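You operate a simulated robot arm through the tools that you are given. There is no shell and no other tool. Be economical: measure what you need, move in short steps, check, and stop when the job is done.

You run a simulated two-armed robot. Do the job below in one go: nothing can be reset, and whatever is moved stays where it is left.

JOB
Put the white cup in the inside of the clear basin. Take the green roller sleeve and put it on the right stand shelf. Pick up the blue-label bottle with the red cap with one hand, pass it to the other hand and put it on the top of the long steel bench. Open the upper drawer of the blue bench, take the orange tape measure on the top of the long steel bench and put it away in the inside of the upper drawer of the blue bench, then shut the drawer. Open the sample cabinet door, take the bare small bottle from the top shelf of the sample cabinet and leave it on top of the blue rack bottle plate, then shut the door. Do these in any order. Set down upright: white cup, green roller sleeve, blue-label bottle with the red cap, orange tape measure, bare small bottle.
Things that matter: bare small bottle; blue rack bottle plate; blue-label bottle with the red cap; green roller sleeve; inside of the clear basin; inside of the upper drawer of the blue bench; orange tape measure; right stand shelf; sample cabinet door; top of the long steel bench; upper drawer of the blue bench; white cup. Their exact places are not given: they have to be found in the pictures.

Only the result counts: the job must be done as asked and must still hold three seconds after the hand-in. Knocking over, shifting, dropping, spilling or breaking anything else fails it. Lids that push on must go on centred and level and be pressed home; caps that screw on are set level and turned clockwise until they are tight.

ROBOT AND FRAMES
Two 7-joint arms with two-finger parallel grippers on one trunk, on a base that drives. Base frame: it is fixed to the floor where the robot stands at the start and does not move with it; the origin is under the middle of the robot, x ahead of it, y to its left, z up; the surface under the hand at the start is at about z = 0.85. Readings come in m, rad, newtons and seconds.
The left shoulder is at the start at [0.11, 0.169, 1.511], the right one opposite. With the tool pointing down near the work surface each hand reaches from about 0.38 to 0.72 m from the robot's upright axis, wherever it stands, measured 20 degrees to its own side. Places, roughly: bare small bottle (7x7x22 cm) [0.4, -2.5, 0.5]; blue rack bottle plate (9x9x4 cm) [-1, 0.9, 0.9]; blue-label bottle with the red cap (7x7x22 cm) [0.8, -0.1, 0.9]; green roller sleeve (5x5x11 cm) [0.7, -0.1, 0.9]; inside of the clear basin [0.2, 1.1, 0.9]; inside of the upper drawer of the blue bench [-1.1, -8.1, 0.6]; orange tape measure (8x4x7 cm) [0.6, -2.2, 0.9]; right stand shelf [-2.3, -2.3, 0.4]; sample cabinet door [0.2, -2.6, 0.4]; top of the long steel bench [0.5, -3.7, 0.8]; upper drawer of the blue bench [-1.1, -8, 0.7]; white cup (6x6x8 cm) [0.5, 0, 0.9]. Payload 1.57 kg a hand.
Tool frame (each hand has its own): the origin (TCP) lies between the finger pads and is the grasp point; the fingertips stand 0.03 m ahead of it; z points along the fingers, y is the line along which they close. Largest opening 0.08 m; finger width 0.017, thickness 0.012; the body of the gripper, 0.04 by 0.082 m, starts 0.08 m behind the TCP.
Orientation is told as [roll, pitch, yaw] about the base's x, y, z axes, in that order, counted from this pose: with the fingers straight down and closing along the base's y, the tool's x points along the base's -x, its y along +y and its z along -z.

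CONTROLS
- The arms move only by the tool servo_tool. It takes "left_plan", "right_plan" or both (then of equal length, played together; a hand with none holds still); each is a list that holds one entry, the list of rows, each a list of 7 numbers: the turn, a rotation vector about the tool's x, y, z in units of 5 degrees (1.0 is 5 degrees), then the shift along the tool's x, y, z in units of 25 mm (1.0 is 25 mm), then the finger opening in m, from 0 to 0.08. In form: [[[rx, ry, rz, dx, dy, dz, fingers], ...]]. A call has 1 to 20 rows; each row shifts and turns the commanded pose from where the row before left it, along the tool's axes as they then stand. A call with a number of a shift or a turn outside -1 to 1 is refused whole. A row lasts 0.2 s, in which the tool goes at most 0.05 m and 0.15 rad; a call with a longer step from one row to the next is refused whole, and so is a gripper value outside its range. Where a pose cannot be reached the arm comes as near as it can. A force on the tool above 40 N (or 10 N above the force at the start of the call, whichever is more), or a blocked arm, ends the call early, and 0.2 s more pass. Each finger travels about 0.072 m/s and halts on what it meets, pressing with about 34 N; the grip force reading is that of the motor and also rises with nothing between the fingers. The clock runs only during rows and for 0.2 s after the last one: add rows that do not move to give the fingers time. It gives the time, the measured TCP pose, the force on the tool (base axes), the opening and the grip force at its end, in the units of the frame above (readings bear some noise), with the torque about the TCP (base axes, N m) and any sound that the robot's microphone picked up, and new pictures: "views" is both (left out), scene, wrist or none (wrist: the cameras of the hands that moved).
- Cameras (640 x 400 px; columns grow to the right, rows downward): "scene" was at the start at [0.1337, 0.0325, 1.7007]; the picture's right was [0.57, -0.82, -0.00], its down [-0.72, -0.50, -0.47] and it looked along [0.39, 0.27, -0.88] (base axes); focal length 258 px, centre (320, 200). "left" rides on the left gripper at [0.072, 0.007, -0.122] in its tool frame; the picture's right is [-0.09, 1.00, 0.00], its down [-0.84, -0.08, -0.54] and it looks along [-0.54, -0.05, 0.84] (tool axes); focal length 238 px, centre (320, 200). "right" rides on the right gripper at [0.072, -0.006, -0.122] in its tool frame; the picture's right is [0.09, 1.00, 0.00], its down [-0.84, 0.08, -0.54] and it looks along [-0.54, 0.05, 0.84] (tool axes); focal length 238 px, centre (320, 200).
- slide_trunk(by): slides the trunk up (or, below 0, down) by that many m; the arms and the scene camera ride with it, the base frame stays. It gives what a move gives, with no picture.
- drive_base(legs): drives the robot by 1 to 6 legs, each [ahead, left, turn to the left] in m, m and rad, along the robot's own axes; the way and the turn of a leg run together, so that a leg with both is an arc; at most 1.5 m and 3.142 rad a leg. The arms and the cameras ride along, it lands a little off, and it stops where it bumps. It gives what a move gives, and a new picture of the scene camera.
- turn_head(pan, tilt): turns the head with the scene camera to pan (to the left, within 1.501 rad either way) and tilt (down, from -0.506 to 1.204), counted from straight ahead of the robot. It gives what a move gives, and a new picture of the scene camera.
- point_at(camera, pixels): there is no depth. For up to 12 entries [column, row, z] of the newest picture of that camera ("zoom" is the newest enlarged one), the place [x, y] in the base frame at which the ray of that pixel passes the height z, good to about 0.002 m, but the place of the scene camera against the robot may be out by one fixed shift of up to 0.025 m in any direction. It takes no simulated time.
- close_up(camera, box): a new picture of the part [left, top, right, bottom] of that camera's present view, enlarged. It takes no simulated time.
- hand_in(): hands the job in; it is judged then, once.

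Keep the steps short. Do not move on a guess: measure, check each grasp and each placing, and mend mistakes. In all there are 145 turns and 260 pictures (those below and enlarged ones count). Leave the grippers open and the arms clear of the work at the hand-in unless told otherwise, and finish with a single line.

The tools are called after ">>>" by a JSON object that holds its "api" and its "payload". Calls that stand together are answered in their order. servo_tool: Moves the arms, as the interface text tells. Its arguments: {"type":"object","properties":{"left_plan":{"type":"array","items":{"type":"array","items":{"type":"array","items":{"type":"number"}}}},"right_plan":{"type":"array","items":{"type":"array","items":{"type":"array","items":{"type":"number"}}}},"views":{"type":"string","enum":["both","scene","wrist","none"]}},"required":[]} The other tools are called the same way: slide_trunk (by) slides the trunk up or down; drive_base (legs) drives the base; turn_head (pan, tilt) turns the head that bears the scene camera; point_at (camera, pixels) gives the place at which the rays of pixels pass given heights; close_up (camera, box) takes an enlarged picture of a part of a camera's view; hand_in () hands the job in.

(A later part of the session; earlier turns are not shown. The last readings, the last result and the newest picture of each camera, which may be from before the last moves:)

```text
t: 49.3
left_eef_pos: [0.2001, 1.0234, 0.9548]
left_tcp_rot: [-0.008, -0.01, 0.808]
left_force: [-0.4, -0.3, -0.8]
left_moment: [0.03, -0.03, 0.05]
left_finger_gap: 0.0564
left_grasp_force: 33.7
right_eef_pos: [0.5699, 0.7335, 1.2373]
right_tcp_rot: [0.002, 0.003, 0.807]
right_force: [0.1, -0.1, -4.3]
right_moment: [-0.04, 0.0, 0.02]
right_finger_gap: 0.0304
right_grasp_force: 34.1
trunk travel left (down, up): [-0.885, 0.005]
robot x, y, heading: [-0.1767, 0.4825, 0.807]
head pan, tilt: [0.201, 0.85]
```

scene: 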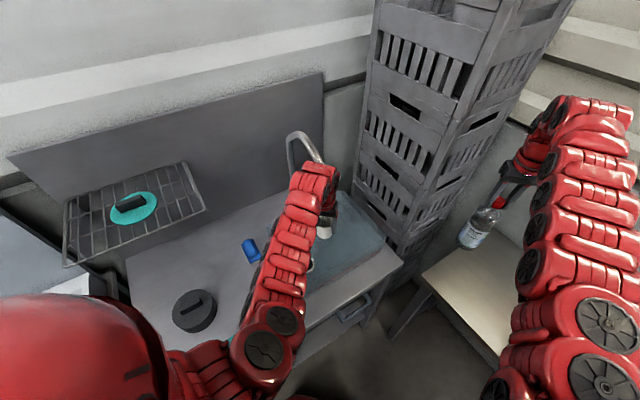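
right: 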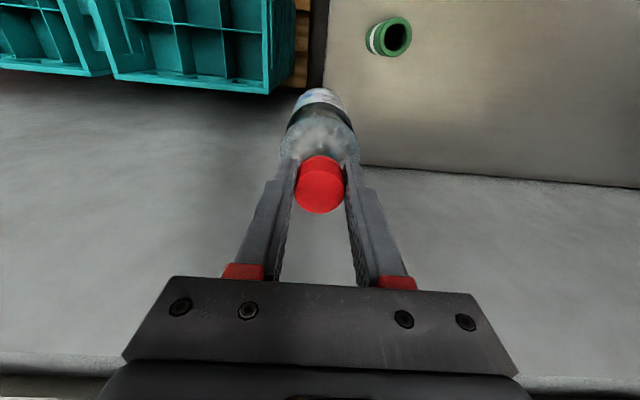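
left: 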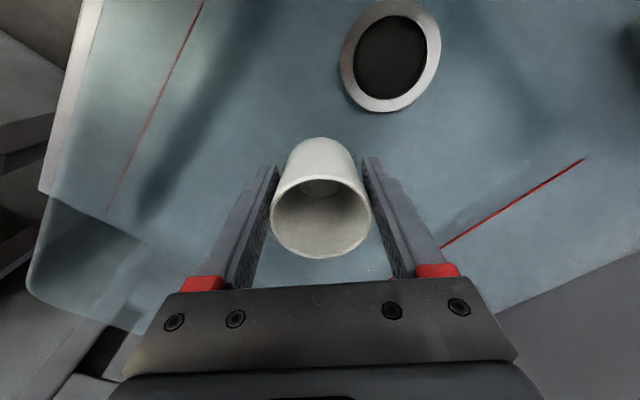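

Keep lowering in small steps, watching the force.

>>> {"api": "servo_tool", "payload": {"left_plan": [[[0, 0, 0, 0, 0, 0.2, 0.04], [0, 0, 0, 0, 0, 0.2, 0.04], [0, 0, 0, 0, 0, 0.2, 0.04], [0, 0, 0, 0, 0, 0.2, 0.04], [0, 0, 0, 0, 0, 0.2, 0.04], [0, 0, 0, 0, 0, 0.2, 0.04], [0, 0, 0, 0, 0, 0.1, 0.04], [0, 0, 0, 0, 0, 0.1, 0.04], [0, 0, 0, 0, 0, 0.1, 0.04], [0, 0, 0, 0, 0, 0.1, 0.04]]], "views": "none"}}

```text
t: 51.5
left_eef_pos: [0.1986, 1.0201, 0.9135]
left_tcp_rot: [-0.01, -0.008, 0.807]
left_force: [-1.8, -2.6, 11.3]
left_moment: [0.04, -0.11, -0.01]
left_finger_gap: 0.051
left_grasp_force: 34.1
right_eef_pos: [0.5688, 0.732, 1.2387]
right_tcp_rot: [0.003, 0.001, 0.807]
right_force: [0.3, -0.1, -4.7]
right_moment: [-0.01, 0.0, -0.02]
right_finger_gap: 0.0301
right_grasp_force: 34.1
trunk travel left (down, up): [-0.885, 0.005]
robot x, y, heading: [-0.175, 0.4828, 0.805]
head pan, tilt: [0.201, 0.85]
```

Contact: 11 N upward at z 0.9135. Release and rise straight up.

>>> {"api": "servo_tool", "payload": {"left_plan": [[[0, 0, 0, 0, 0, -0.1, 0.045], [0, 0, 0, 0, 0, 0, 0.055], [0, 0, 0, 0, 0, 0, 0.07], [0, 0, 0, 0, 0, 0, 0.08], [0, 0, 0, 0, 0, 0, 0.08]]], "views": "wrist"}}

>>> {"api": "servo_tool", "payload": {"left_plan": [[[0, 0, 0, 0, 0, -0.5, 0.08], [0, 0, 0, 0, 0, -0.8, 0.08], [0, 0, 0, 0, 0, -1, 0.08], [0, 0, 0, 0, 0, -1, 0.08], [0, 0, 0, 0, 0, -1, 0.08], [0, 0, 0, 0, 0, -1, 0.08], [0, 0, 0, 0, 0, 0, 0.08]]], "views": "wrist"}}

```text
t: 52.7
left_eef_pos: [0.2015, 1.0232, 0.9161]
left_tcp_rot: [-0.009, -0.012, 0.808]
left_force: [0.0, -0.2, 0.2]
left_moment: [0.0, -0.02, 0.01]
left_finger_gap: 0.0802
left_grasp_force: 0.1
right_eef_pos: [0.5691, 0.7341, 1.2381]
right_tcp_rot: [0.003, 0.003, 0.808]
right_force: [-0.2, 0.1, -5.6]
right_moment: [-0.05, 0.01, -0.02]
right_finger_gap: 0.0303
right_grasp_force: 34.1
trunk travel left (down, up): [-0.885, 0.005]
robot x, y, heading: [-0.1729, 0.4812, 0.801]
head pan, tilt: [0.201, 0.85]
```

left: 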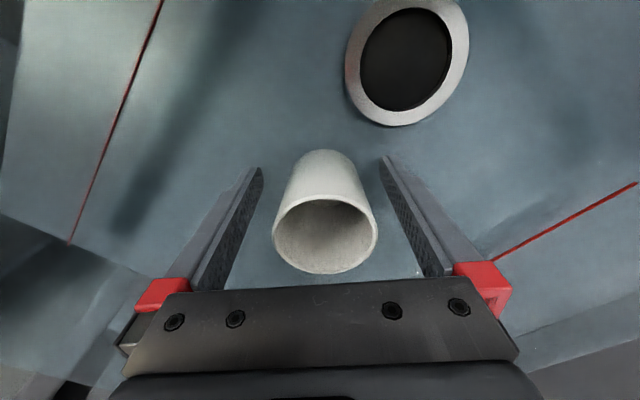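

```text
t: 54.3
left_eef_pos: [0.1998, 1.023, 1.0483]
left_tcp_rot: [-0.011, -0.011, 0.807]
left_force: [0.6, 0.2, 0.6]
left_moment: [0.01, 0.01, -0.02]
left_finger_gap: 0.0798
left_grasp_force: 0.0
right_eef_pos: [0.5691, 0.7337, 1.2374]
right_tcp_rot: [0.001, 0.004, 0.807]
right_force: [0.1, 0.6, -4.8]
right_moment: [-0.03, 0.02, -0.01]
right_finger_gap: 0.0302
right_grasp_force: 34.0
trunk travel left (down, up): [-0.885, 0.005]
robot x, y, heading: [-0.1785, 0.4785, 0.809]
head pan, tilt: [0.201, 0.85]
```

left: 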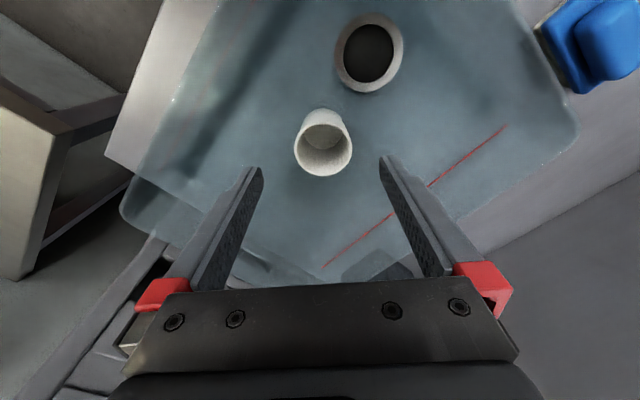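

Cup stands upright in the basin. Back away from the sink into free space.

>>> {"api": "drive_base", "payload": {"legs": [[-0.4, 0, 0], [0, 0, -0.8]]}}

```text
t: 58.9
left_eef_pos: [0.2019, 0.305, 1.0486]
left_tcp_rot: [-0.011, -0.009, 0.007]
left_force: [-0.8, 0.1, 0.2]
left_moment: [0.02, 0.03, 0.02]
left_finger_gap: 0.08
left_grasp_force: 0.1
right_eef_pos: [0.2516, -0.1602, 1.2371]
right_tcp_rot: [0.002, 0.005, 0.007]
right_force: [0.4, 0.2, -4.9]
right_moment: [0.02, 0.03, -0.02]
right_finger_gap: 0.0302
right_grasp_force: 33.8
trunk travel left (down, up): [-0.885, 0.005]
robot x, y, heading: [-0.4474, 0.1972, 0.009]
head pan, tilt: [0.201, 0.85]
```

scene: 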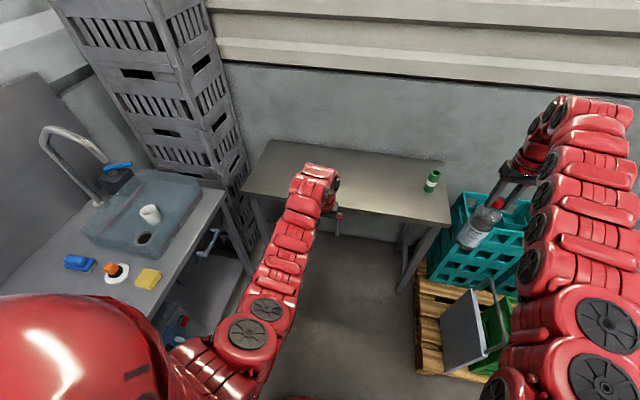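

Clear space here. Rotate the left hand so its fingers point straight ahead (−90° about its y), and move the bottle toward the middle with the right hand.

>>> {"api": "servo_tool", "payload": {"left_plan": [[[0, -1, 0, 0, 0, 0, 0.08], [0, -1, 0, 0, 0, 0, 0.08], [0, -1, 0, 0, 0, 0, 0.08], [0, -1, 0, 0, 0, 0, 0.08], [0, -1, 0, 0, 0, 0, 0.08], [0, -1, 0, 0, 0, 0, 0.08], [0, -1, 0, 0, 0, 0, 0.08], [0, -1, 0, 0, 0, 0, 0.08], [0, -1, 0, 0, 0, 0, 0.08], [0, -1, 0, 0, 0, 0, 0.08], [0, -1, 0, 0, 0, 0, 0.08], [0, -1, 0, 0, 0, 0, 0.08], [0, -1, 0, 0, 0, 0, 0.08], [0, -1, 0, 0, 0, 0, 0.08], [0, -1, 0, 0, 0, 0, 0.08], [0, -1, 0, 0, 0, 0, 0.08], [0, -1, 0, 0, 0, 0, 0.08], [0, -1, 0, 0, 0, 0, 0.08], [0, 0, 0, 0, 0, 0, 0.08]]], "views": "both"}}

```text
t: 62.9
left_eef_pos: [0.2023, 0.3055, 1.05]
left_tcp_rot: [-2.55, -1.556, 2.557]
left_force: [0.1, -0.2, 0.3]
left_moment: [-0.02, 0.02, 0.04]
left_finger_gap: 0.0802
left_grasp_force: 0.0
right_eef_pos: [0.2519, -0.162, 1.2369]
right_tcp_rot: [0.001, 0.002, 0.006]
right_force: [-0.5, 0.0, -5.5]
right_moment: [0.01, 0.02, 0.01]
right_finger_gap: 0.0305
right_grasp_force: 33.8
trunk travel left (down, up): [-0.885, 0.005]
robot x, y, heading: [-0.4443, 0.2014, 0.009]
head pan, tilt: [0.201, 0.85]
```

scene: 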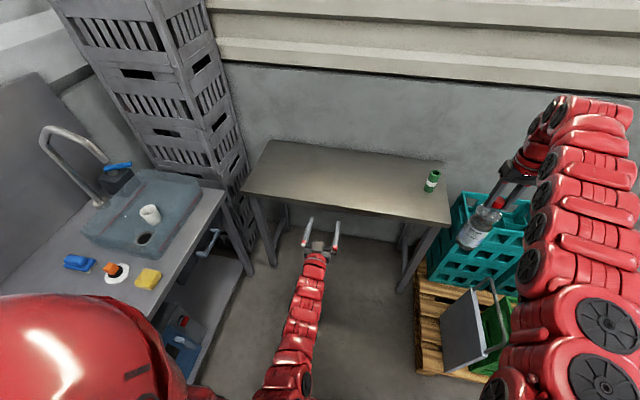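
left: 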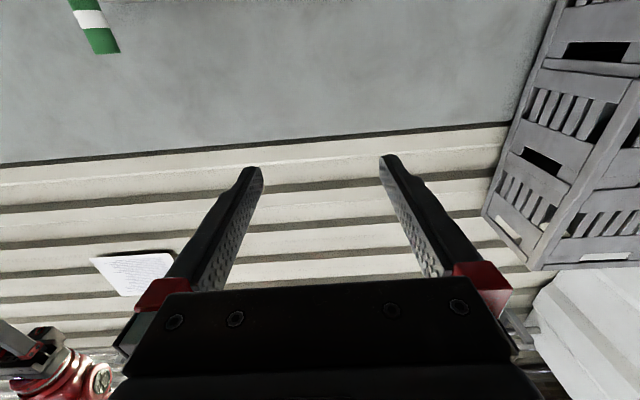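

Left hand points straight ahead. Now bring the bottle to y≈0.10 with the right hand, and the left hand back 0.06, up 0.05, and to y≈0.10 behind it.

>>> {"api": "servo_tool", "payload": {"right_plan": [[[0, 0, 0, 0, 0.8, 0, 0.015], [0, 0, 0, 0, 0.9, 0, 0.015], [0, 0, 0, 0, 0.9, 0, 0.015], [0, 0, 0, 0, 0.9, 0, 0.015], [0, 0, 0, 0, 0.9, 0, 0.015], [0, 0, 0, 0, 0.9, 0, 0.015], [0, 0, 0, 0, 0.9, 0, 0.015], [0, 0, 0, 0, 0.9, 0, 0.015], [0, 0, 0, 0, 0.9, 0, 0.015], [0, 0, 0, 0, 0.9, 0, 0.015], [0, 0, 0, 0, 0.9, 0, 0.015], [0, 0, 0, 0, 0.7, 0, 0.015], [0, 0, 0, 0, 0, 0, 0.015]]], "left_plan": [[[0, 0, 0, 0, 0, -0.8, 0.08], [0, 0, 0, 0, 0, -0.8, 0.08], [0, 0, 0, 0, 0, -0.8, 0.08], [0, 0, 0, -1, 0, 0, 0.08], [0, 0, 0, -1, 0, 0, 0.08], [0, 0, 0, 0, -1, 0, 0.08], [0, 0, 0, 0, -1, 0, 0.08], [0, 0, 0, 0, -1, 0, 0.08], [0, 0, 0, 0, -1, 0, 0.08], [0, 0, 0, 0, -1, 0, 0.08], [0, 0, 0, 0, -1, 0, 0.08], [0, 0, 0, 0, 0, 0, 0.08], [0, 0, 0, 0, 0, 0, 0.08]]], "views": "both"}}

```text
t: 65.7
left_eef_pos: [0.1401, 0.1533, 1.1008]
left_tcp_rot: [-2.447, -1.557, 2.455]
left_force: [0.9, 0.1, 0.0]
left_moment: [0.0, 0.02, 0.0]
left_finger_gap: 0.08
left_grasp_force: 0.0
right_eef_pos: [0.2503, 0.1015, 1.2368]
right_tcp_rot: [0.003, 0.004, 0.005]
right_force: [0.3, -0.2, -5.2]
right_moment: [0.02, 0.03, -0.01]
right_finger_gap: 0.0303
right_grasp_force: 34.5
trunk travel left (down, up): [-0.885, 0.005]
robot x, y, heading: [-0.4502, 0.2001, 0.008]
head pan, tilt: [0.201, 0.85]
```

scene: 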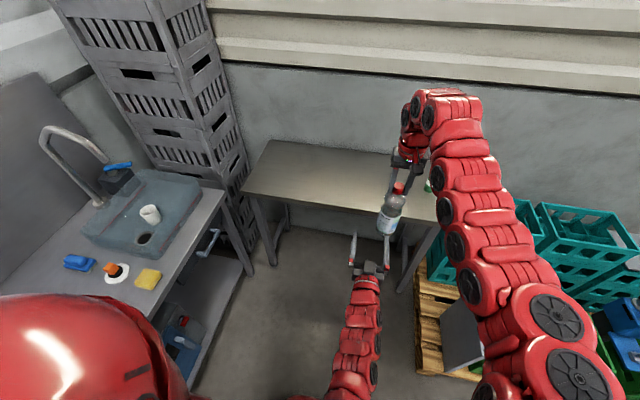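
right: 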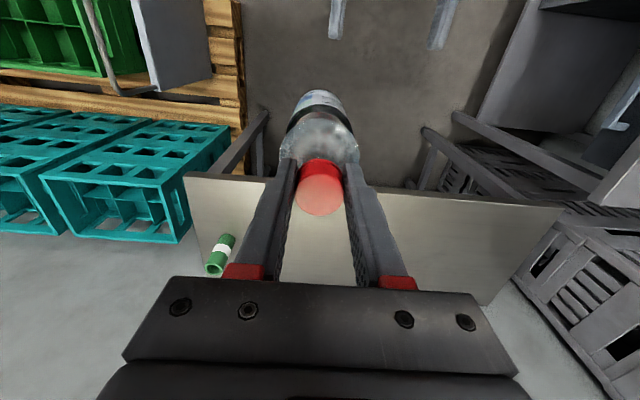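
left: 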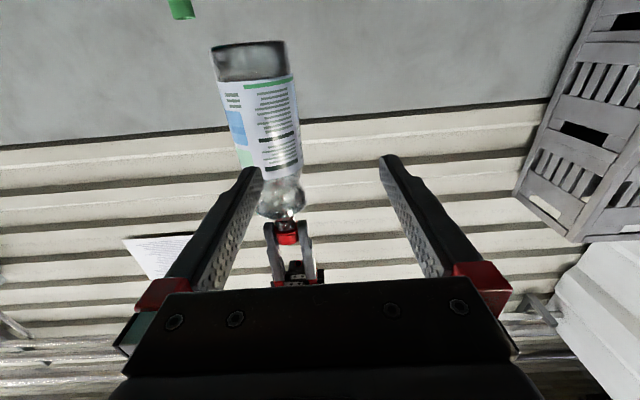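

Bottle is to the left in the wrist view (TCP y 0.153 vs 0.1015). Shift the left hand −0.0515 in y.

>>> {"api": "servo_tool", "payload": {"left_plan": [[[0, 0, 0, 0, -1, 0, 0.08], [0, 0, 0, 0, -1.0, 0, 0.08], [0, 0, 0, 0, -0.06, 0, 0.08], [0, 0, 0, 0, 0, 0, 0.08]]], "views": "wrist"}}

```text
t: 66.7
left_eef_pos: [0.1432, 0.1015, 1.0992]
left_tcp_rot: [-2.442, -1.558, 2.447]
left_force: [0.2, 0.1, -0.2]
left_moment: [0.0, 0.03, 0.04]
left_finger_gap: 0.08
left_grasp_force: 0.0
right_eef_pos: [0.251, 0.1008, 1.2386]
right_tcp_rot: [0.002, 0.003, 0.008]
right_force: [-0.8, -0.4, -5.1]
right_moment: [-0.02, 0.03, -0.01]
right_finger_gap: 0.0304
right_grasp_force: 34.0
trunk travel left (down, up): [-0.885, 0.005]
robot x, y, heading: [-0.4464, 0.1975, 0.005]
head pan, tilt: [0.201, 0.85]
```

left: 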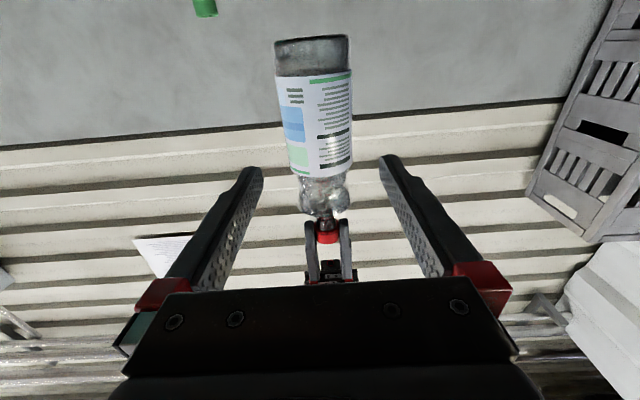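

Aligned in y (0.1015 vs 0.1008). Advance 0.105 m so the fingers straddle the body.

>>> {"api": "servo_tool", "payload": {"left_plan": [[[0, 0, 0, 0, 0, 0.6, 0.08], [0, 0, 0, 0, 0, 0.6, 0.08], [0, 0, 0, 0, 0, 0.6, 0.08], [0, 0, 0, 0, 0, 0.6, 0.08], [0, 0, 0, 0, 0, 0.6, 0.08], [0, 0, 0, 0, 0, 0.6, 0.08], [0, 0, 0, 0, 0, 0.6, 0.08], [0, 0, 0, 0, 0, 0, 0.08]]], "views": "wrist"}}

```text
t: 68.5
left_eef_pos: [0.2498, 0.1051, 1.1006]
left_tcp_rot: [-2.445, -1.557, 2.452]
left_force: [-0.1, -0.3, -0.2]
left_moment: [0.02, 0.0, -0.02]
left_finger_gap: 0.0802
left_grasp_force: 0.0
right_eef_pos: [0.2505, 0.1006, 1.2364]
right_tcp_rot: [0.002, 0.004, 0.006]
right_force: [0.1, 0.2, -5.0]
right_moment: [-0.01, 0.0, 0.03]
right_finger_gap: 0.0302
right_grasp_force: 34.0
trunk travel left (down, up): [-0.885, 0.005]
robot x, y, heading: [-0.4461, 0.1983, 0.004]
head pan, tilt: [0.201, 0.85]
```

left: 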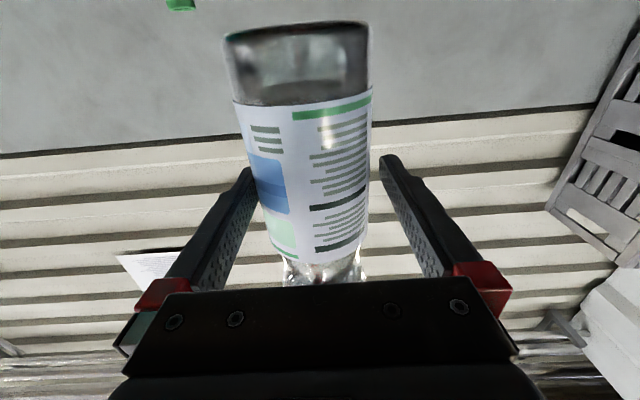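

Slight y drift of 4.5 mm; correct it, then close the left fingers.

>>> {"api": "servo_tool", "payload": {"left_plan": [[[0, 0, 0, 0, -0.18, 0, 0.08], [0, 0, 0, 0, 0, 0, 0.08], [0, 0, 0, 0, 0, 0, 0.07], [0, 0, 0, 0, 0, 0, 0.06], [0, 0, 0, 0, 0, 0, 0.05], [0, 0, 0, 0, 0, 0, 0.05], [0, 0, 0, 0, 0, 0, 0.05]]], "views": "wrist"}}

```text
t: 70.0
left_eef_pos: [0.2498, 0.1023, 1.1013]
left_tcp_rot: [-2.448, -1.556, 2.456]
left_force: [0.4, -0.6, 1.0]
left_moment: [0.24, 0.04, -0.01]
left_finger_gap: 0.0634
left_grasp_force: 33.6
right_eef_pos: [0.2495, 0.1018, 1.2377]
right_tcp_rot: [0.002, 0.002, 0.007]
right_force: [-0.7, 1.4, -4.4]
right_moment: [-0.06, 0.05, -0.04]
right_finger_gap: 0.0301
right_grasp_force: 34.3
trunk travel left (down, up): [-0.885, 0.005]
robot x, y, heading: [-0.4496, 0.1999, 0.01]
head pan, tilt: [0.201, 0.85]
```

left: 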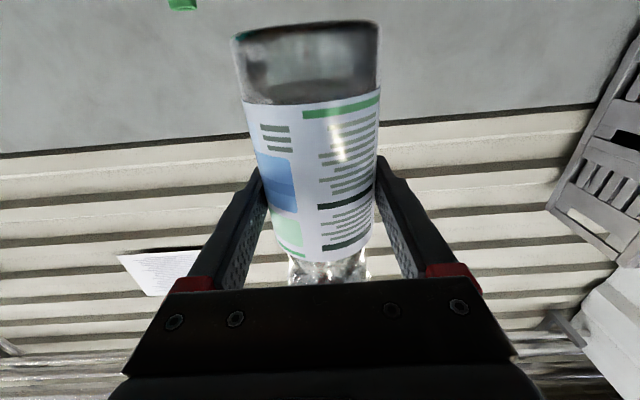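

Both hold it (left gap 0.0634). Open the right hand and raise it.

>>> {"api": "servo_tool", "payload": {"right_plan": [[[0, 0, 0, 0, 0, 0, 0.04], [0, 0, 0, 0, 0, 0, 0.06], [0, 0, 0, 0, 0, 0, 0.08], [0, 0, 0, 0, 0, 0, 0.08], [0, 0, 0, 0, 0, -0.6, 0.08], [0, 0, 0, 0, 0, -0.8, 0.08], [0, 0, 0, 0, 0, -0.8, 0.08], [0, 0, 0, 0, 0, 0, 0.08]]], "views": "both"}}

```text
t: 71.8
left_eef_pos: [0.2488, 0.1031, 1.1003]
left_tcp_rot: [-2.437, -1.556, 2.444]
left_force: [0.3, -0.6, 0.6]
left_moment: [0.03, 0.03, -0.02]
left_finger_gap: 0.0633
left_grasp_force: 33.9
right_eef_pos: [0.2518, 0.1025, 1.2934]
right_tcp_rot: [0.003, 0.004, 0.007]
right_force: [-0.5, -0.4, 0.2]
right_moment: [0.01, 0.0, 0.03]
right_finger_gap: 0.0801
right_grasp_force: 0.1
trunk travel left (down, up): [-0.885, 0.005]
robot x, y, heading: [-0.4472, 0.1936, 0.008]
head pan, tilt: [0.201, 0.85]
```

scene: 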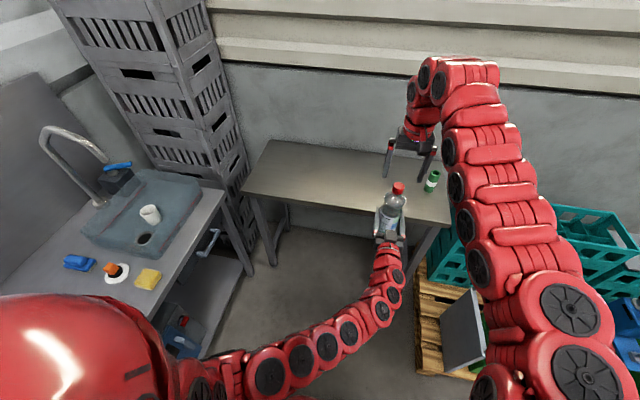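
right: 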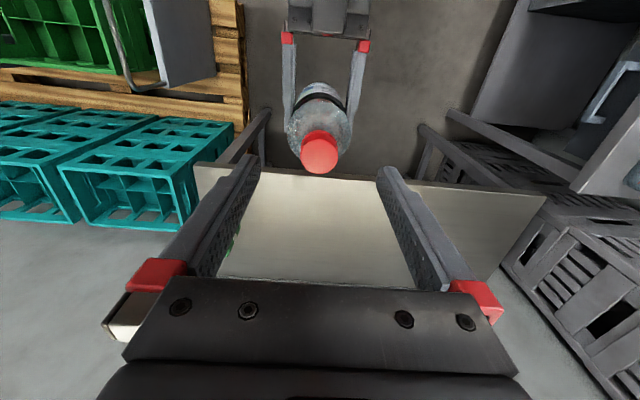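

Handover done; bottle is upright in the left hand. Spread the hands apart, then drive to the table for the sleeve.

>>> {"api": "servo_tool", "payload": {"right_plan": [[[0, 0, 0, 0, -1, 0, 0.08], [0, 0, 0, 0, -1, 0, 0.08], [0, 0, 0, 0, -1, 0, 0.08], [0, 0, 0, 0, -1, 0, 0.08], [0, 0, 0, 0, -1, 0.5, 0.08], [0, 0, 0, 0, -1, 0.5, 0.08], [0, 0, 0, 0, -1, 0.5, 0.08], [0, 0, 0, 0, -1, 0.5, 0.08], [0, 0, 0, 0, -0.5, 0.5, 0.08], [0, 0, 0, 0, 0, 0.5, 0.08], [0, 0, 0, 0, 0, 0, 0.08], [0, 0, 0, 0, 0, 0, 0.08], [0, 0, 0, 0, 0, 0, 0.08]]], "left_plan": [[[0, 0, 0, 0, 0.8, 0, 0.05], [0, 0, 0, 0, 1, 0, 0.05], [0, 0, 0, 0, 1, 0, 0.05], [0, 0, 0, 0, 1, 0, 0.05], [0, 0, 0, 0, 1, 0, 0.05], [0, 0, 0, 0, 1, 0, 0.05], [0, 0, 0, 0, 1, 0, 0.05], [0, 0, 0, 0, 1, 0, 0.05], [0, 0, 0, 0, 1, 0, 0.05], [0, 0, 0, 0, 1, 0, 0.05], [0, 0, 0, 0, 1, 0, 0.05], [0, 0, 0, 0, 0.8, 0, 0.05], [0, 0, 0, 0, 0, 0, 0.05]]], "views": "none"}}

>>> {"api": "drive_base", "payload": {"legs": [[0.545, -0.165, 0]]}}

>>> {"api": "servo_tool", "payload": {"right_plan": [[[0, 0, 0, 0, 0, 0, 0.08]]], "views": "wrist"}}

```text
t: 74.7
left_eef_pos: [0.2463, 0.3926, 1.0986]
left_tcp_rot: [-2.381, -1.557, 2.39]
left_force: [-0.6, -0.7, 0.7]
left_moment: [0.03, 0.03, -0.01]
left_finger_gap: 0.0633
left_grasp_force: 34.0
right_eef_pos: [0.2534, -0.1111, 1.2186]
right_tcp_rot: [0.001, 0.004, 0.006]
right_force: [-0.2, -0.1, 0.3]
right_moment: [-0.03, 0.0, -0.03]
right_finger_gap: 0.0804
right_grasp_force: 0.1
trunk travel left (down, up): [-0.885, 0.005]
robot x, y, heading: [-0.4459, 0.1994, 0.011]
head pan, tilt: [0.201, 0.85]
```

```text
t: 78.0
left_eef_pos: [0.8007, 0.2237, 1.1005]
left_tcp_rot: [-2.426, -1.554, 2.427]
left_force: [0.1, -0.5, 0.5]
left_moment: [0.0, 0.05, 0.01]
left_finger_gap: 0.063
left_grasp_force: 33.9
right_eef_pos: [0.8062, -0.2797, 1.2193]
right_tcp_rot: [0.001, 0.004, 0.0]
right_force: [0.4, -0.3, 0.2]
right_moment: [-0.01, 0.03, -0.01]
right_finger_gap: 0.0799
right_grasp_force: 0.2
trunk travel left (down, up): [-0.885, 0.005]
robot x, y, heading: [0.1104, 0.0313, 0.001]
head pan, tilt: [0.201, 0.85]
```

scene: 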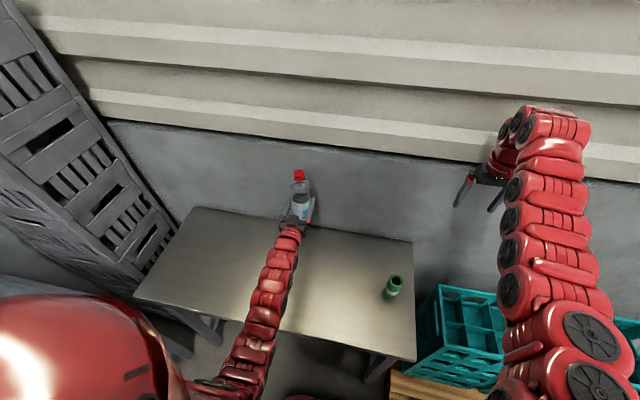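

```text
t: 78.3
left_eef_pos: [0.8006, 0.2248, 1.0979]
left_tcp_rot: [-2.335, -1.557, 2.336]
left_force: [-0.7, -1.0, 0.0]
left_moment: [-0.01, 0.08, -0.01]
left_finger_gap: 0.0633
left_grasp_force: 34.1
right_eef_pos: [0.8063, -0.2792, 1.219]
right_tcp_rot: [-0.001, 0.0, 0.002]
right_force: [-0.1, -0.4, -0.1]
right_moment: [-0.01, -0.01, -0.01]
right_finger_gap: 0.0799
right_grasp_force: 0.0
trunk travel left (down, up): [-0.885, 0.005]
robot x, y, heading: [0.1083, 0.0335, -0.002]
head pan, tilt: [0.201, 0.85]
```

right: 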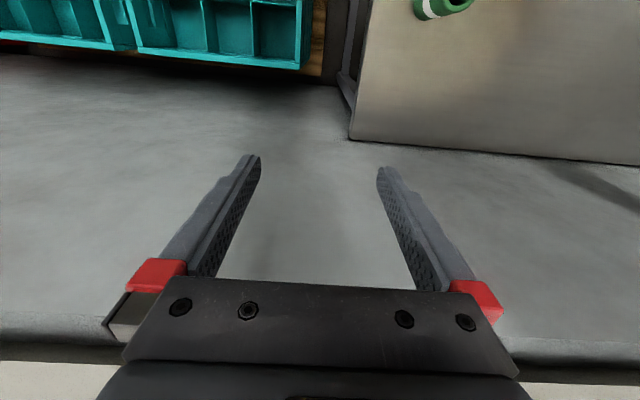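

Before choosing the sleeve grasp, look toward the right stand (behind right).

>>> {"api": "turn_head", "payload": {"pan": -1.5, "tilt": 0.35}}

>>> {"api": "close_up", "payload": {"camera": "scene", "box": [440, 120, 640, 300]}}

```text
t: 80.1
left_eef_pos: [0.8015, 0.2241, 1.0991]
left_tcp_rot: [-2.39, -1.558, 2.39]
left_force: [0.5, 0.2, -0.3]
left_moment: [0.0, 0.05, 0.02]
left_finger_gap: 0.0635
left_grasp_force: 34.4
right_eef_pos: [0.8061, -0.2792, 1.2187]
right_tcp_rot: [-0.001, 0.004, 0.001]
right_force: [0.3, -0.2, 0.2]
right_moment: [-0.03, 0.03, 0.0]
right_finger_gap: 0.0801
right_grasp_force: 0.1
trunk travel left (down, up): [-0.885, 0.005]
robot x, y, heading: [0.1097, 0.0335, 0.004]
head pan, tilt: [-1.499, 0.351]
```

scene: 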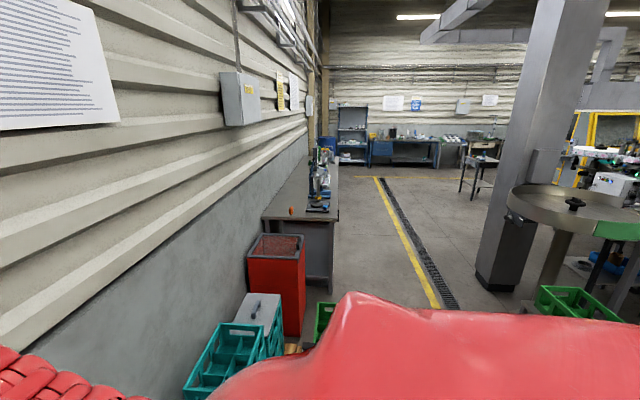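

```text
2.22 times, centred on (540, 210) of scene
```

zoom: 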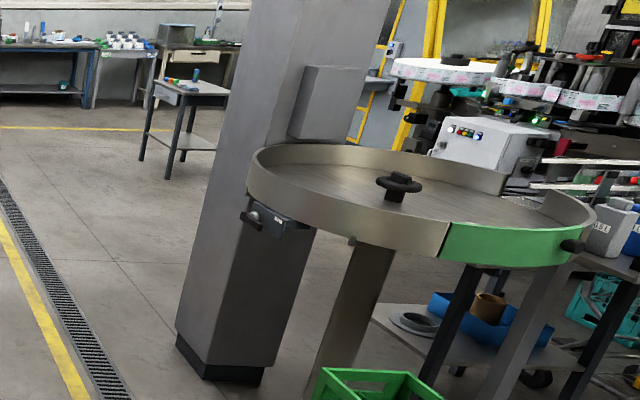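

The right stand shelf is low, under a machine, so I want a near-horizontal grip. I'll back up 0.12 m and turn the right hand 70° toward pointing ahead.

>>> {"api": "drive_base", "payload": {"legs": [[-0.12, 0, 0]]}}

>>> {"api": "servo_tool", "payload": {"right_plan": [[[0, -1, 0, 0, 0, 0, 0.08], [0, -1, 0, 0, 0, 0, 0.08], [0, -1, 0, 0, 0, 0, 0.08], [0, -1, 0, 0, 0, 0, 0.08], [0, -1, 0, 0, 0, 0, 0.08], [0, -1, 0, 0, 0, 0, 0.08], [0, -1, 0, 0, 0, 0, 0.08], [0, -1, 0, 0, 0, 0, 0.08], [0, -1, 0, 0, 0, 0, 0.08], [0, -1, 0, 0, 0, 0, 0.08], [0, -1, 0, 0, 0, 0, 0.08], [0, -1, 0, 0, 0, 0, 0.08], [0, -1, 0, 0, 0, 0, 0.08], [0, -1, 0, 0, 0, 0, 0.08], [0, 0, 0, 0, 0, 0, 0.08]]], "views": "none"}}

>>> {"api": "servo_tool", "payload": {"right_plan": [[[0, 0, 0, 0.9, 0, -0.07, 0.08], [0, 0, 0, 1, 0, -0.07, 0.08], [0, 0, 0, 1, 0, -0.07, 0.08], [0, 0, 0, 1, 0, -0.07, 0.08], [0, 0, 0, 1, 0, -0.07, 0.08], [0, 0, 0, 1, 0, -0.07, 0.08], [0, 0, 0, 1, 0, -0.07, 0.08], [0, 0, 0, 1, 0, -0.07, 0.08], [0, 0, 0, 1, 0, -0.07, 0.08], [0, 0, 0, 1, 0, -0.07, 0.08], [0, 0, 0, 1, 0, -0.07, 0.08], [0, 0, 0, 1, 0, -0.07, 0.08], [0, 0, 0, 0, 0, 0, 0.08]]], "views": "wrist"}}

>>> {"api": "turn_head", "payload": {"pan": -0.2, "tilt": 0.9}}

```text
t: 81.3
left_eef_pos: [0.6846, 0.2241, 1.098]
left_tcp_rot: [-2.341, -1.557, 2.346]
left_force: [0.1, -0.4, 0.1]
left_moment: [0.03, 0.03, 0.0]
left_finger_gap: 0.0635
left_grasp_force: 33.7
right_eef_pos: [0.6894, -0.2799, 1.2172]
right_tcp_rot: [-0.001, 0.005, 0.002]
right_force: [0.5, 0.4, 0.5]
right_moment: [-0.01, -0.01, 0.0]
right_finger_gap: 0.0799
right_grasp_force: 0.0
trunk travel left (down, up): [-0.885, 0.005]
robot x, y, heading: [-0.0078, 0.0324, 0.001]
head pan, tilt: [-1.499, 0.351]
```

scene: 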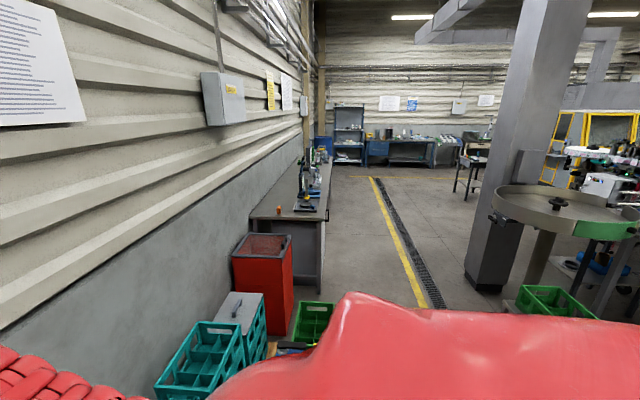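

```text
t: 84.5
left_eef_pos: [0.6834, 0.2236, 1.0995]
left_tcp_rot: [-2.376, -1.557, 2.379]
left_force: [-0.3, 0.3, -0.5]
left_moment: [0.01, 0.03, -0.04]
left_finger_gap: 0.0633
left_grasp_force: 34.0
right_eef_pos: [0.6883, -0.279, 1.2189]
right_tcp_rot: [0.001, -1.22, 0.0]
right_force: [-0.1, 0.4, -1.0]
right_moment: [0.0, 0.0, 0.0]
right_finger_gap: 0.08
right_grasp_force: 0.1
trunk travel left (down, up): [-0.885, 0.005]
robot x, y, heading: [-0.0094, 0.0328, -0.002]
head pan, tilt: [-1.499, 0.351]
```

```text
t: 87.3
left_eef_pos: [0.6831, 0.2246, 1.0996]
left_tcp_rot: [-2.38, -1.557, 2.381]
left_force: [-0.4, 0.2, 0.3]
left_moment: [0.0, 0.02, -0.01]
left_finger_gap: 0.0636
left_grasp_force: 34.0
right_eef_pos: [0.5644, -0.2781, 0.9497]
right_tcp_rot: [0.0, -1.217, 0.002]
right_force: [1.3, 0.3, -0.4]
right_moment: [0.02, 0.0, 0.01]
right_finger_gap: 0.0801
right_grasp_force: 0.1
trunk travel left (down, up): [-0.885, 0.005]
robot x, y, heading: [-0.0082, 0.0317, 0.002]
head pan, tilt: [-1.499, 0.351]
```

right: 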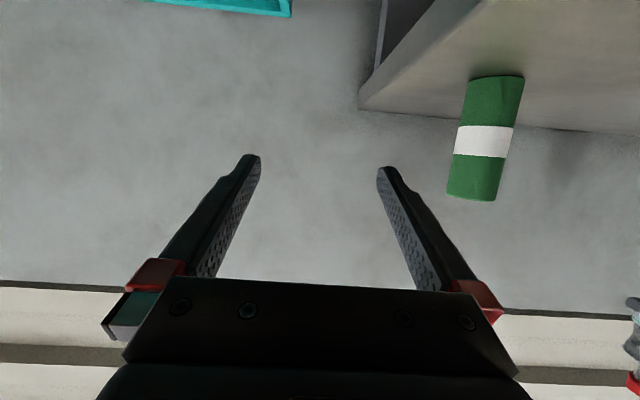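

```text
t: 88.8
left_eef_pos: [0.6833, 0.2239, 1.0987]
left_tcp_rot: [-2.381, -1.557, 2.384]
left_force: [-0.5, 0.2, -0.1]
left_moment: [-0.04, 0.04, 0.0]
left_finger_gap: 0.0635
left_grasp_force: 33.9
right_eef_pos: [0.5649, -0.2782, 0.9482]
right_tcp_rot: [0.001, -1.219, 0.0]
right_force: [0.5, 0.4, -0.2]
right_moment: [-0.02, 0.02, -0.02]
right_finger_gap: 0.08
right_grasp_force: 0.0
trunk travel left (down, up): [-0.885, 0.005]
robot x, y, heading: [-0.0108, 0.0302, 0.003]
head pan, tilt: [-0.201, 0.901]
```

scene: 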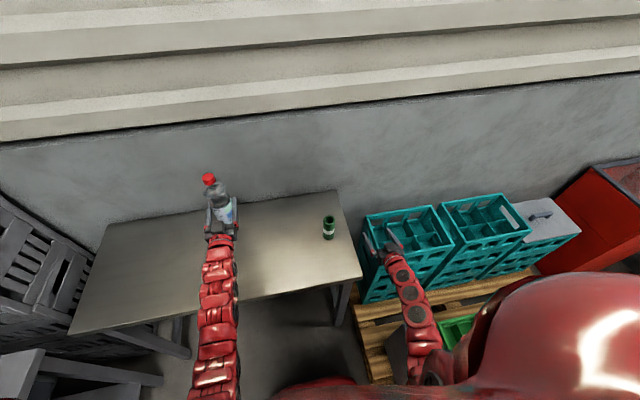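

Good pose. Move +0.155 in y to come in line with the sleeve.

>>> {"api": "servo_tool", "payload": {"right_plan": [[[0, 0, 0, 0, 1, 0, 0.08], [0, 0, 0, 0, 1, 0, 0.08], [0, 0, 0, 0, 1, 0, 0.08], [0, 0, 0, 0, 1, 0, 0.08], [0, 0, 0, 0, 1, 0, 0.08], [0, 0, 0, 0, 1, 0, 0.08], [0, 0, 0, 0, 0.3, 0, 0.08], [0, 0, 0, 0, 0, 0, 0.08]]], "views": "wrist"}}

```text
t: 90.6
left_eef_pos: [0.6835, 0.2241, 1.0995]
left_tcp_rot: [-2.393, -1.557, 2.395]
left_force: [0.2, 1.1, -0.4]
left_moment: [0.01, 0.05, 0.0]
left_finger_gap: 0.0636
left_grasp_force: 34.3
right_eef_pos: [0.5661, -0.1212, 0.9458]
right_tcp_rot: [0.0, -1.216, 0.0]
right_force: [1.2, -0.1, -0.3]
right_moment: [-0.03, 0.0, 0.0]
right_finger_gap: 0.08
right_grasp_force: 0.0
trunk travel left (down, up): [-0.885, 0.005]
robot x, y, heading: [-0.0101, 0.0351, -0.0]
head pan, tilt: [-0.201, 0.901]
```

right: 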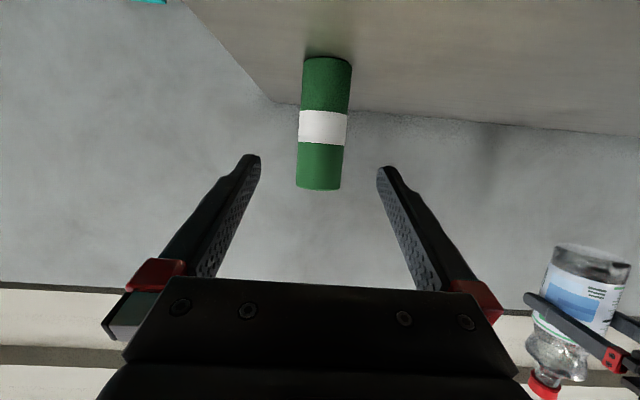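

>>> {"api": "point_at", "payload": {"camera": "right", "pixels": [[327, 58, 0.85], [318, 188, 0.96], [323, 126, 0.905], [303, 62, 0.86], [351, 62, 0.86]]}}

```text
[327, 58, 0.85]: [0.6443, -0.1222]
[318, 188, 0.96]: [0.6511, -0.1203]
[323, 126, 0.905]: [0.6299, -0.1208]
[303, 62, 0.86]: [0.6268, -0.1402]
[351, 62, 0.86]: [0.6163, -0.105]
```

Sleeve centre ≈ [0.655, −0.121], matching TCP y. Advance 0.086 ahead and 0.02 down, then close.

>>> {"api": "servo_tool", "payload": {"right_plan": [[[0, 0, 0, -0.08, 0, 0.7, 0.08], [0, 0, 0, -0.08, 0, 0.7, 0.08], [0, 0, 0, -0.08, 0, 0.7, 0.08], [0, 0, 0, -0.08, 0, 0.7, 0.08], [0, 0, 0, -0.07, 0, 0.72, 0.08], [0, 0, 0, 0, 0, 0, 0.08], [0, 0, 0, 0, 0, 0, 0.06], [0, 0, 0, 0, 0, 0, 0.045], [0, 0, 0, 0, 0, 0, 0.035], [0, 0, 0, 0, 0, 0, 0.035], [0, 0, 0, 0, 0, 0, 0.035]]], "views": "wrist"}}

```text
t: 93.0
left_eef_pos: [0.6839, 0.2237, 1.0988]
left_tcp_rot: [-2.383, -1.557, 2.385]
left_force: [-0.2, -0.3, 0.4]
left_moment: [0.01, 0.03, 0.02]
left_finger_gap: 0.0637
left_grasp_force: 34.2
right_eef_pos: [0.6516, -0.1189, 0.926]
right_tcp_rot: [0.002, -1.219, 0.001]
right_force: [0.0, -0.9, -0.4]
right_moment: [-0.08, -0.02, -0.08]
right_finger_gap: 0.0427
right_grasp_force: 33.6
trunk travel left (down, up): [-0.885, 0.005]
robot x, y, heading: [-0.0098, 0.0353, 0.008]
head pan, tilt: [-0.201, 0.901]
```

right: 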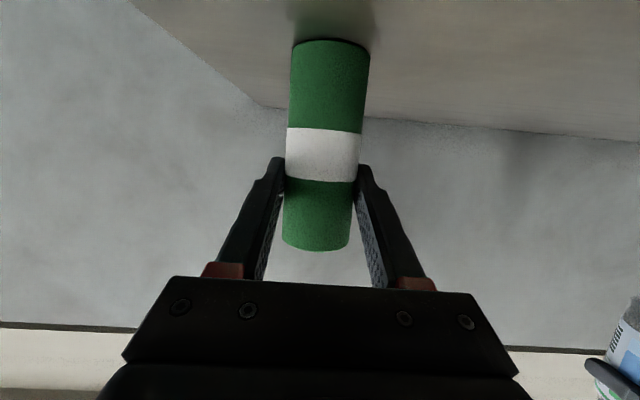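

Sleeve gripped (gap 0.043). Lift it 0.13 and drive back; turn right to face −y toward the bench.

>>> {"api": "servo_tool", "payload": {"right_plan": [[[0, 0, 0, -0.5, 0, -0.18, 0.03], [0, 0, 0, -0.94, 0, -0.34, 0.03], [0, 0, 0, -0.94, 0, -0.34, 0.03], [0, 0, 0, -0.94, 0, -0.34, 0.03], [0, 0, 0, -0.94, 0, -0.34, 0.03], [0, 0, 0, -0.7, 0, -0.25, 0.03], [0, 0, 0, 0, 0, 0, 0.03]]], "views": "wrist"}}

>>> {"api": "drive_base", "payload": {"legs": [[-0.8, 0, 0], [0, 0, -1.57]]}}

>>> {"api": "turn_head", "payload": {"pan": -0.55, "tilt": 0.35}}

```text
t: 94.6
left_eef_pos: [0.6826, 0.2237, 1.0985]
left_tcp_rot: [-2.378, -1.557, 2.379]
left_force: [0.0, -0.4, -0.3]
left_moment: [0.04, 0.01, -0.01]
left_finger_gap: 0.0634
left_grasp_force: 33.6
right_eef_pos: [0.6522, -0.121, 1.0561]
right_tcp_rot: [0.002, -1.22, 0.001]
right_force: [-0.8, -0.7, -1.6]
right_moment: [0.03, 0.01, 0.02]
right_finger_gap: 0.0427
right_grasp_force: 33.9
trunk travel left (down, up): [-0.885, 0.005]
robot x, y, heading: [-0.0102, 0.0365, -0.002]
head pan, tilt: [-0.201, 0.901]
```

right: 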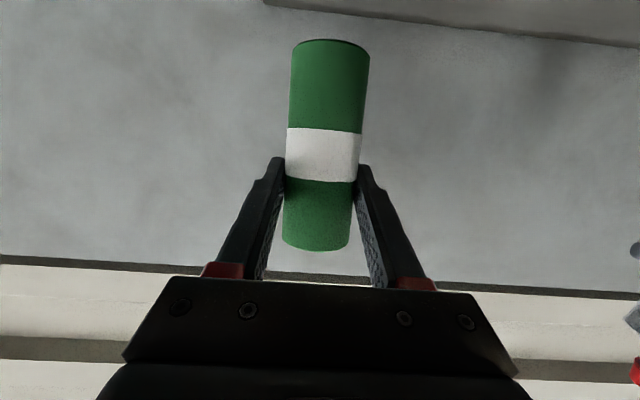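

```text
t: 102.5
left_eef_pos: [-0.5801, -0.6575, 1.0974]
left_tcp_rot: [-2.382, -1.556, 0.846]
left_force: [-0.4, 0.4, -0.1]
left_moment: [0.04, -0.02, 0.01]
left_finger_gap: 0.0632
left_grasp_force: 33.4
right_eef_pos: [-0.9254, -0.6362, 1.0574]
right_tcp_rot: [0.002, -1.218, -1.538]
right_force: [-0.5, -0.7, -1.1]
right_moment: [0.0, -0.04, -0.03]
right_finger_gap: 0.0428
right_grasp_force: 34.3
trunk travel left (down, up): [-0.885, 0.005]
robot x, y, heading: [-0.7921, 0.0282, -1.539]
head pan, tilt: [-0.201, 0.901]
```

scene: 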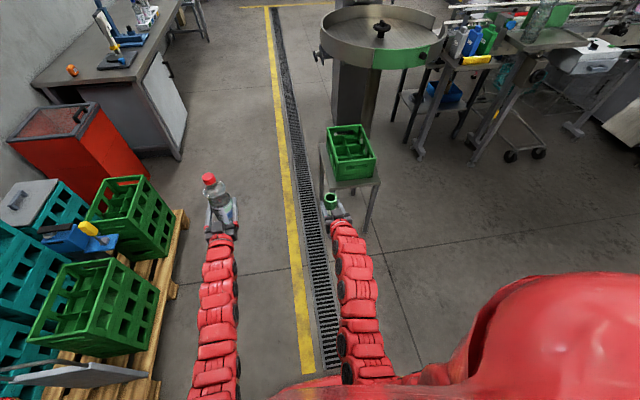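

```text
t: 103.5
left_eef_pos: [-0.5795, -0.6568, 1.0979]
left_tcp_rot: [-2.356, -1.557, 0.82]
left_force: [-0.1, 0.4, 0.5]
left_moment: [0.02, -0.01, 0.01]
left_finger_gap: 0.0632
left_grasp_force: 34.3
right_eef_pos: [-0.9255, -0.6368, 1.0568]
right_tcp_rot: [0.0, -1.216, -1.538]
right_force: [0.3, 0.2, -0.1]
right_moment: [0.02, 0.01, -0.01]
right_finger_gap: 0.0428
right_grasp_force: 33.9
trunk travel left (down, up): [-0.885, 0.005]
robot x, y, heading: [-0.7933, 0.0289, -1.536]
head pan, tilt: [-0.55, 0.351]
```

scene: 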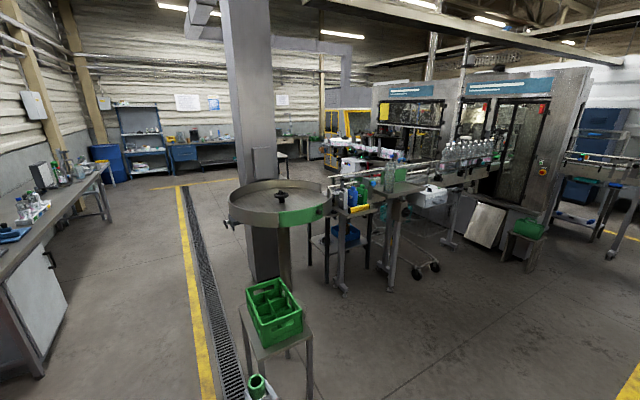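

>>> {"api": "close_up", "payload": {"camera": "scene", "box": [280, 140, 480, 300]}}

>>> {"api": "point_at", "payload": {"camera": "scene", "pixels": [[343, 240, 0.4], [325, 244, 0.4], [365, 244, 0.4], [312, 283, 0.0], [343, 290, 0.0], [431, 265, 0.0], [340, 213, 0.8], [385, 275, 0.0]]}}

>>> {"api": "close_up", "payload": {"camera": "scene", "box": [0, 130, 130, 350]}}

```text
2.50 times, centred on (380, 220) of scene
```

zoom: 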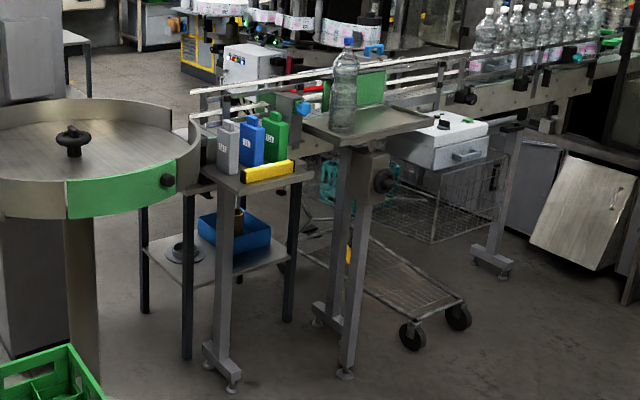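

```text
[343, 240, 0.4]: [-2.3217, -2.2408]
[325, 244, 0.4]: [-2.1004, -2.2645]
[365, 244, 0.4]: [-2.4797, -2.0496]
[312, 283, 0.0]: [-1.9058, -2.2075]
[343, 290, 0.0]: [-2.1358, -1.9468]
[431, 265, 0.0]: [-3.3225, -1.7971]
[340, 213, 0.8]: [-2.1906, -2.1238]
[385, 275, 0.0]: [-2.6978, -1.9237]
```

```text
1.82 times, centred on (65, 240) of scene
```

zoom: 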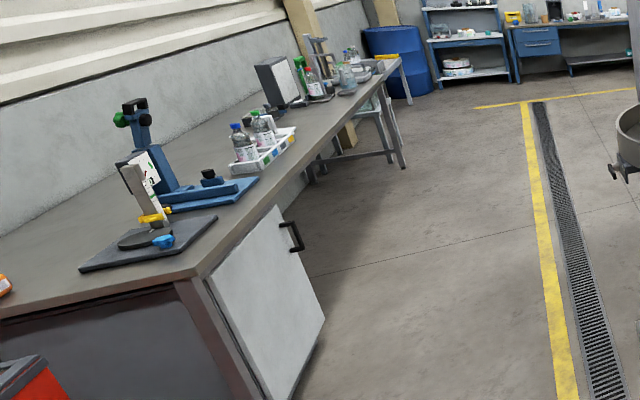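

The target shelf (z≈0.4, with blue tote and coil) belongs to the stand near [-2.2,-2.15]. Drive sideways west to line up, then look.

>>> {"api": "drive_base", "payload": {"legs": [[0, -1.38, -0.03]]}}

>>> {"api": "turn_head", "payload": {"pan": 0.0, "tilt": 0.5}}

>>> {"api": "close_up", "payload": {"camera": "scene", "box": [220, 100, 420, 280]}}

```text
t: 110.4
left_eef_pos: [-1.9872, -0.6783, 1.0977]
left_tcp_rot: [-2.362, -1.556, 0.773]
left_force: [1.0, 0.1, 0.1]
left_moment: [0.03, 0.0, 0.01]
left_finger_gap: 0.0633
left_grasp_force: 33.8
right_eef_pos: [-2.3316, -0.6381, 1.0569]
right_tcp_rot: [0.001, -1.219, -1.594]
right_force: [-0.2, 0.4, -0.6]
right_moment: [0.03, -0.01, 0.02]
right_finger_gap: 0.0428
right_grasp_force: 34.1
trunk travel left (down, up): [-0.885, 0.005]
robot x, y, heading: [-2.1645, 0.0198, -1.59]
head pan, tilt: [-0.55, 0.351]
```

scene: 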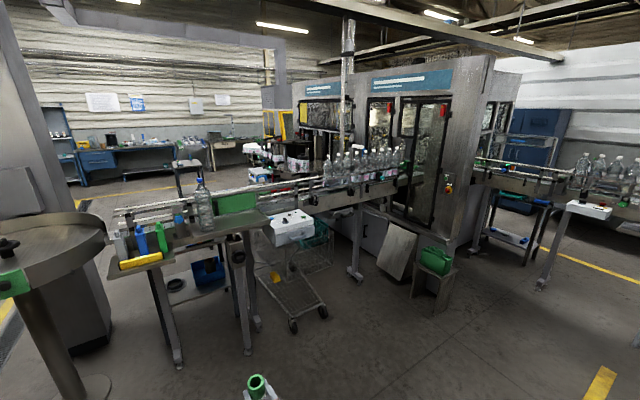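

```text
t: 111.3
left_eef_pos: [-1.9869, -0.6774, 1.0984]
left_tcp_rot: [-2.341, -1.557, 0.751]
left_force: [-0.2, -0.2, 0.2]
left_moment: [0.03, 0.02, -0.02]
left_finger_gap: 0.0637
left_grasp_force: 33.7
right_eef_pos: [-2.3327, -0.6392, 1.0566]
right_tcp_rot: [0.003, -1.22, -1.594]
right_force: [-0.1, -0.4, -1.0]
right_moment: [0.02, 0.02, 0.0]
right_finger_gap: 0.0427
right_grasp_force: 33.9
trunk travel left (down, up): [-0.885, 0.005]
robot x, y, heading: [-2.1633, 0.0216, -1.595]
head pan, tilt: [0.0, 0.499]
```

scene: 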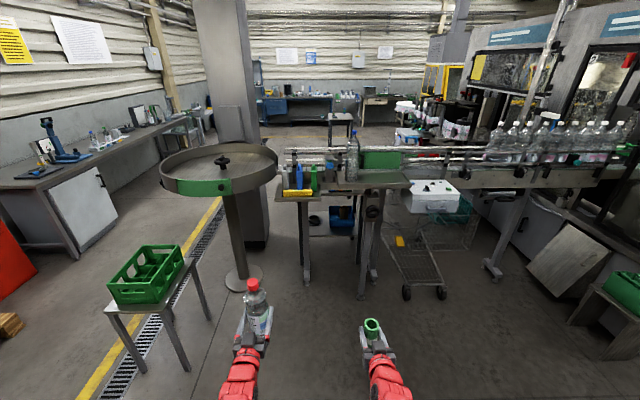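

```text
2.22 times, centred on (320, 190) of scene
```

zoom: 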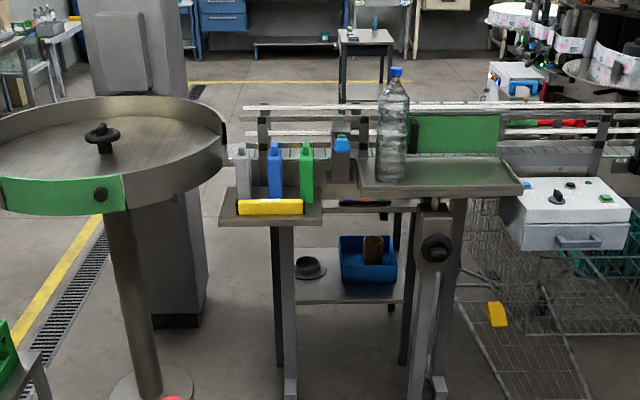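

>>> {"api": "point_at", "payload": {"camera": "scene", "pixels": [[310, 235, 0.4], [358, 235, 0.4], [314.6, 221, 0.41], [326, 233, 0.4], [341, 233, 0.4], [306, 286, 0.0], [361, 298, 0.0], [372, 288, 0.0], [301, 193, 0.8], [345, 193, 0.8], [303, 263, 0.0], [357, 275, 0.0]]}}

```text
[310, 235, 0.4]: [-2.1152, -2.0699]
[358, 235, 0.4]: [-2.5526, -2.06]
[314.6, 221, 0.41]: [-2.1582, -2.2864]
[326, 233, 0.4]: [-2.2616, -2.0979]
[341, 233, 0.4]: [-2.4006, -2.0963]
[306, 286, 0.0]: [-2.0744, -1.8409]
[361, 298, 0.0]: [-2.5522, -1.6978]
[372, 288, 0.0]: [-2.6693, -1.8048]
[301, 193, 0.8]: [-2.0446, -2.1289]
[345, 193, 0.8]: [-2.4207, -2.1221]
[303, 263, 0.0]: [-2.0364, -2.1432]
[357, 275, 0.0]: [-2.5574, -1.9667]
```

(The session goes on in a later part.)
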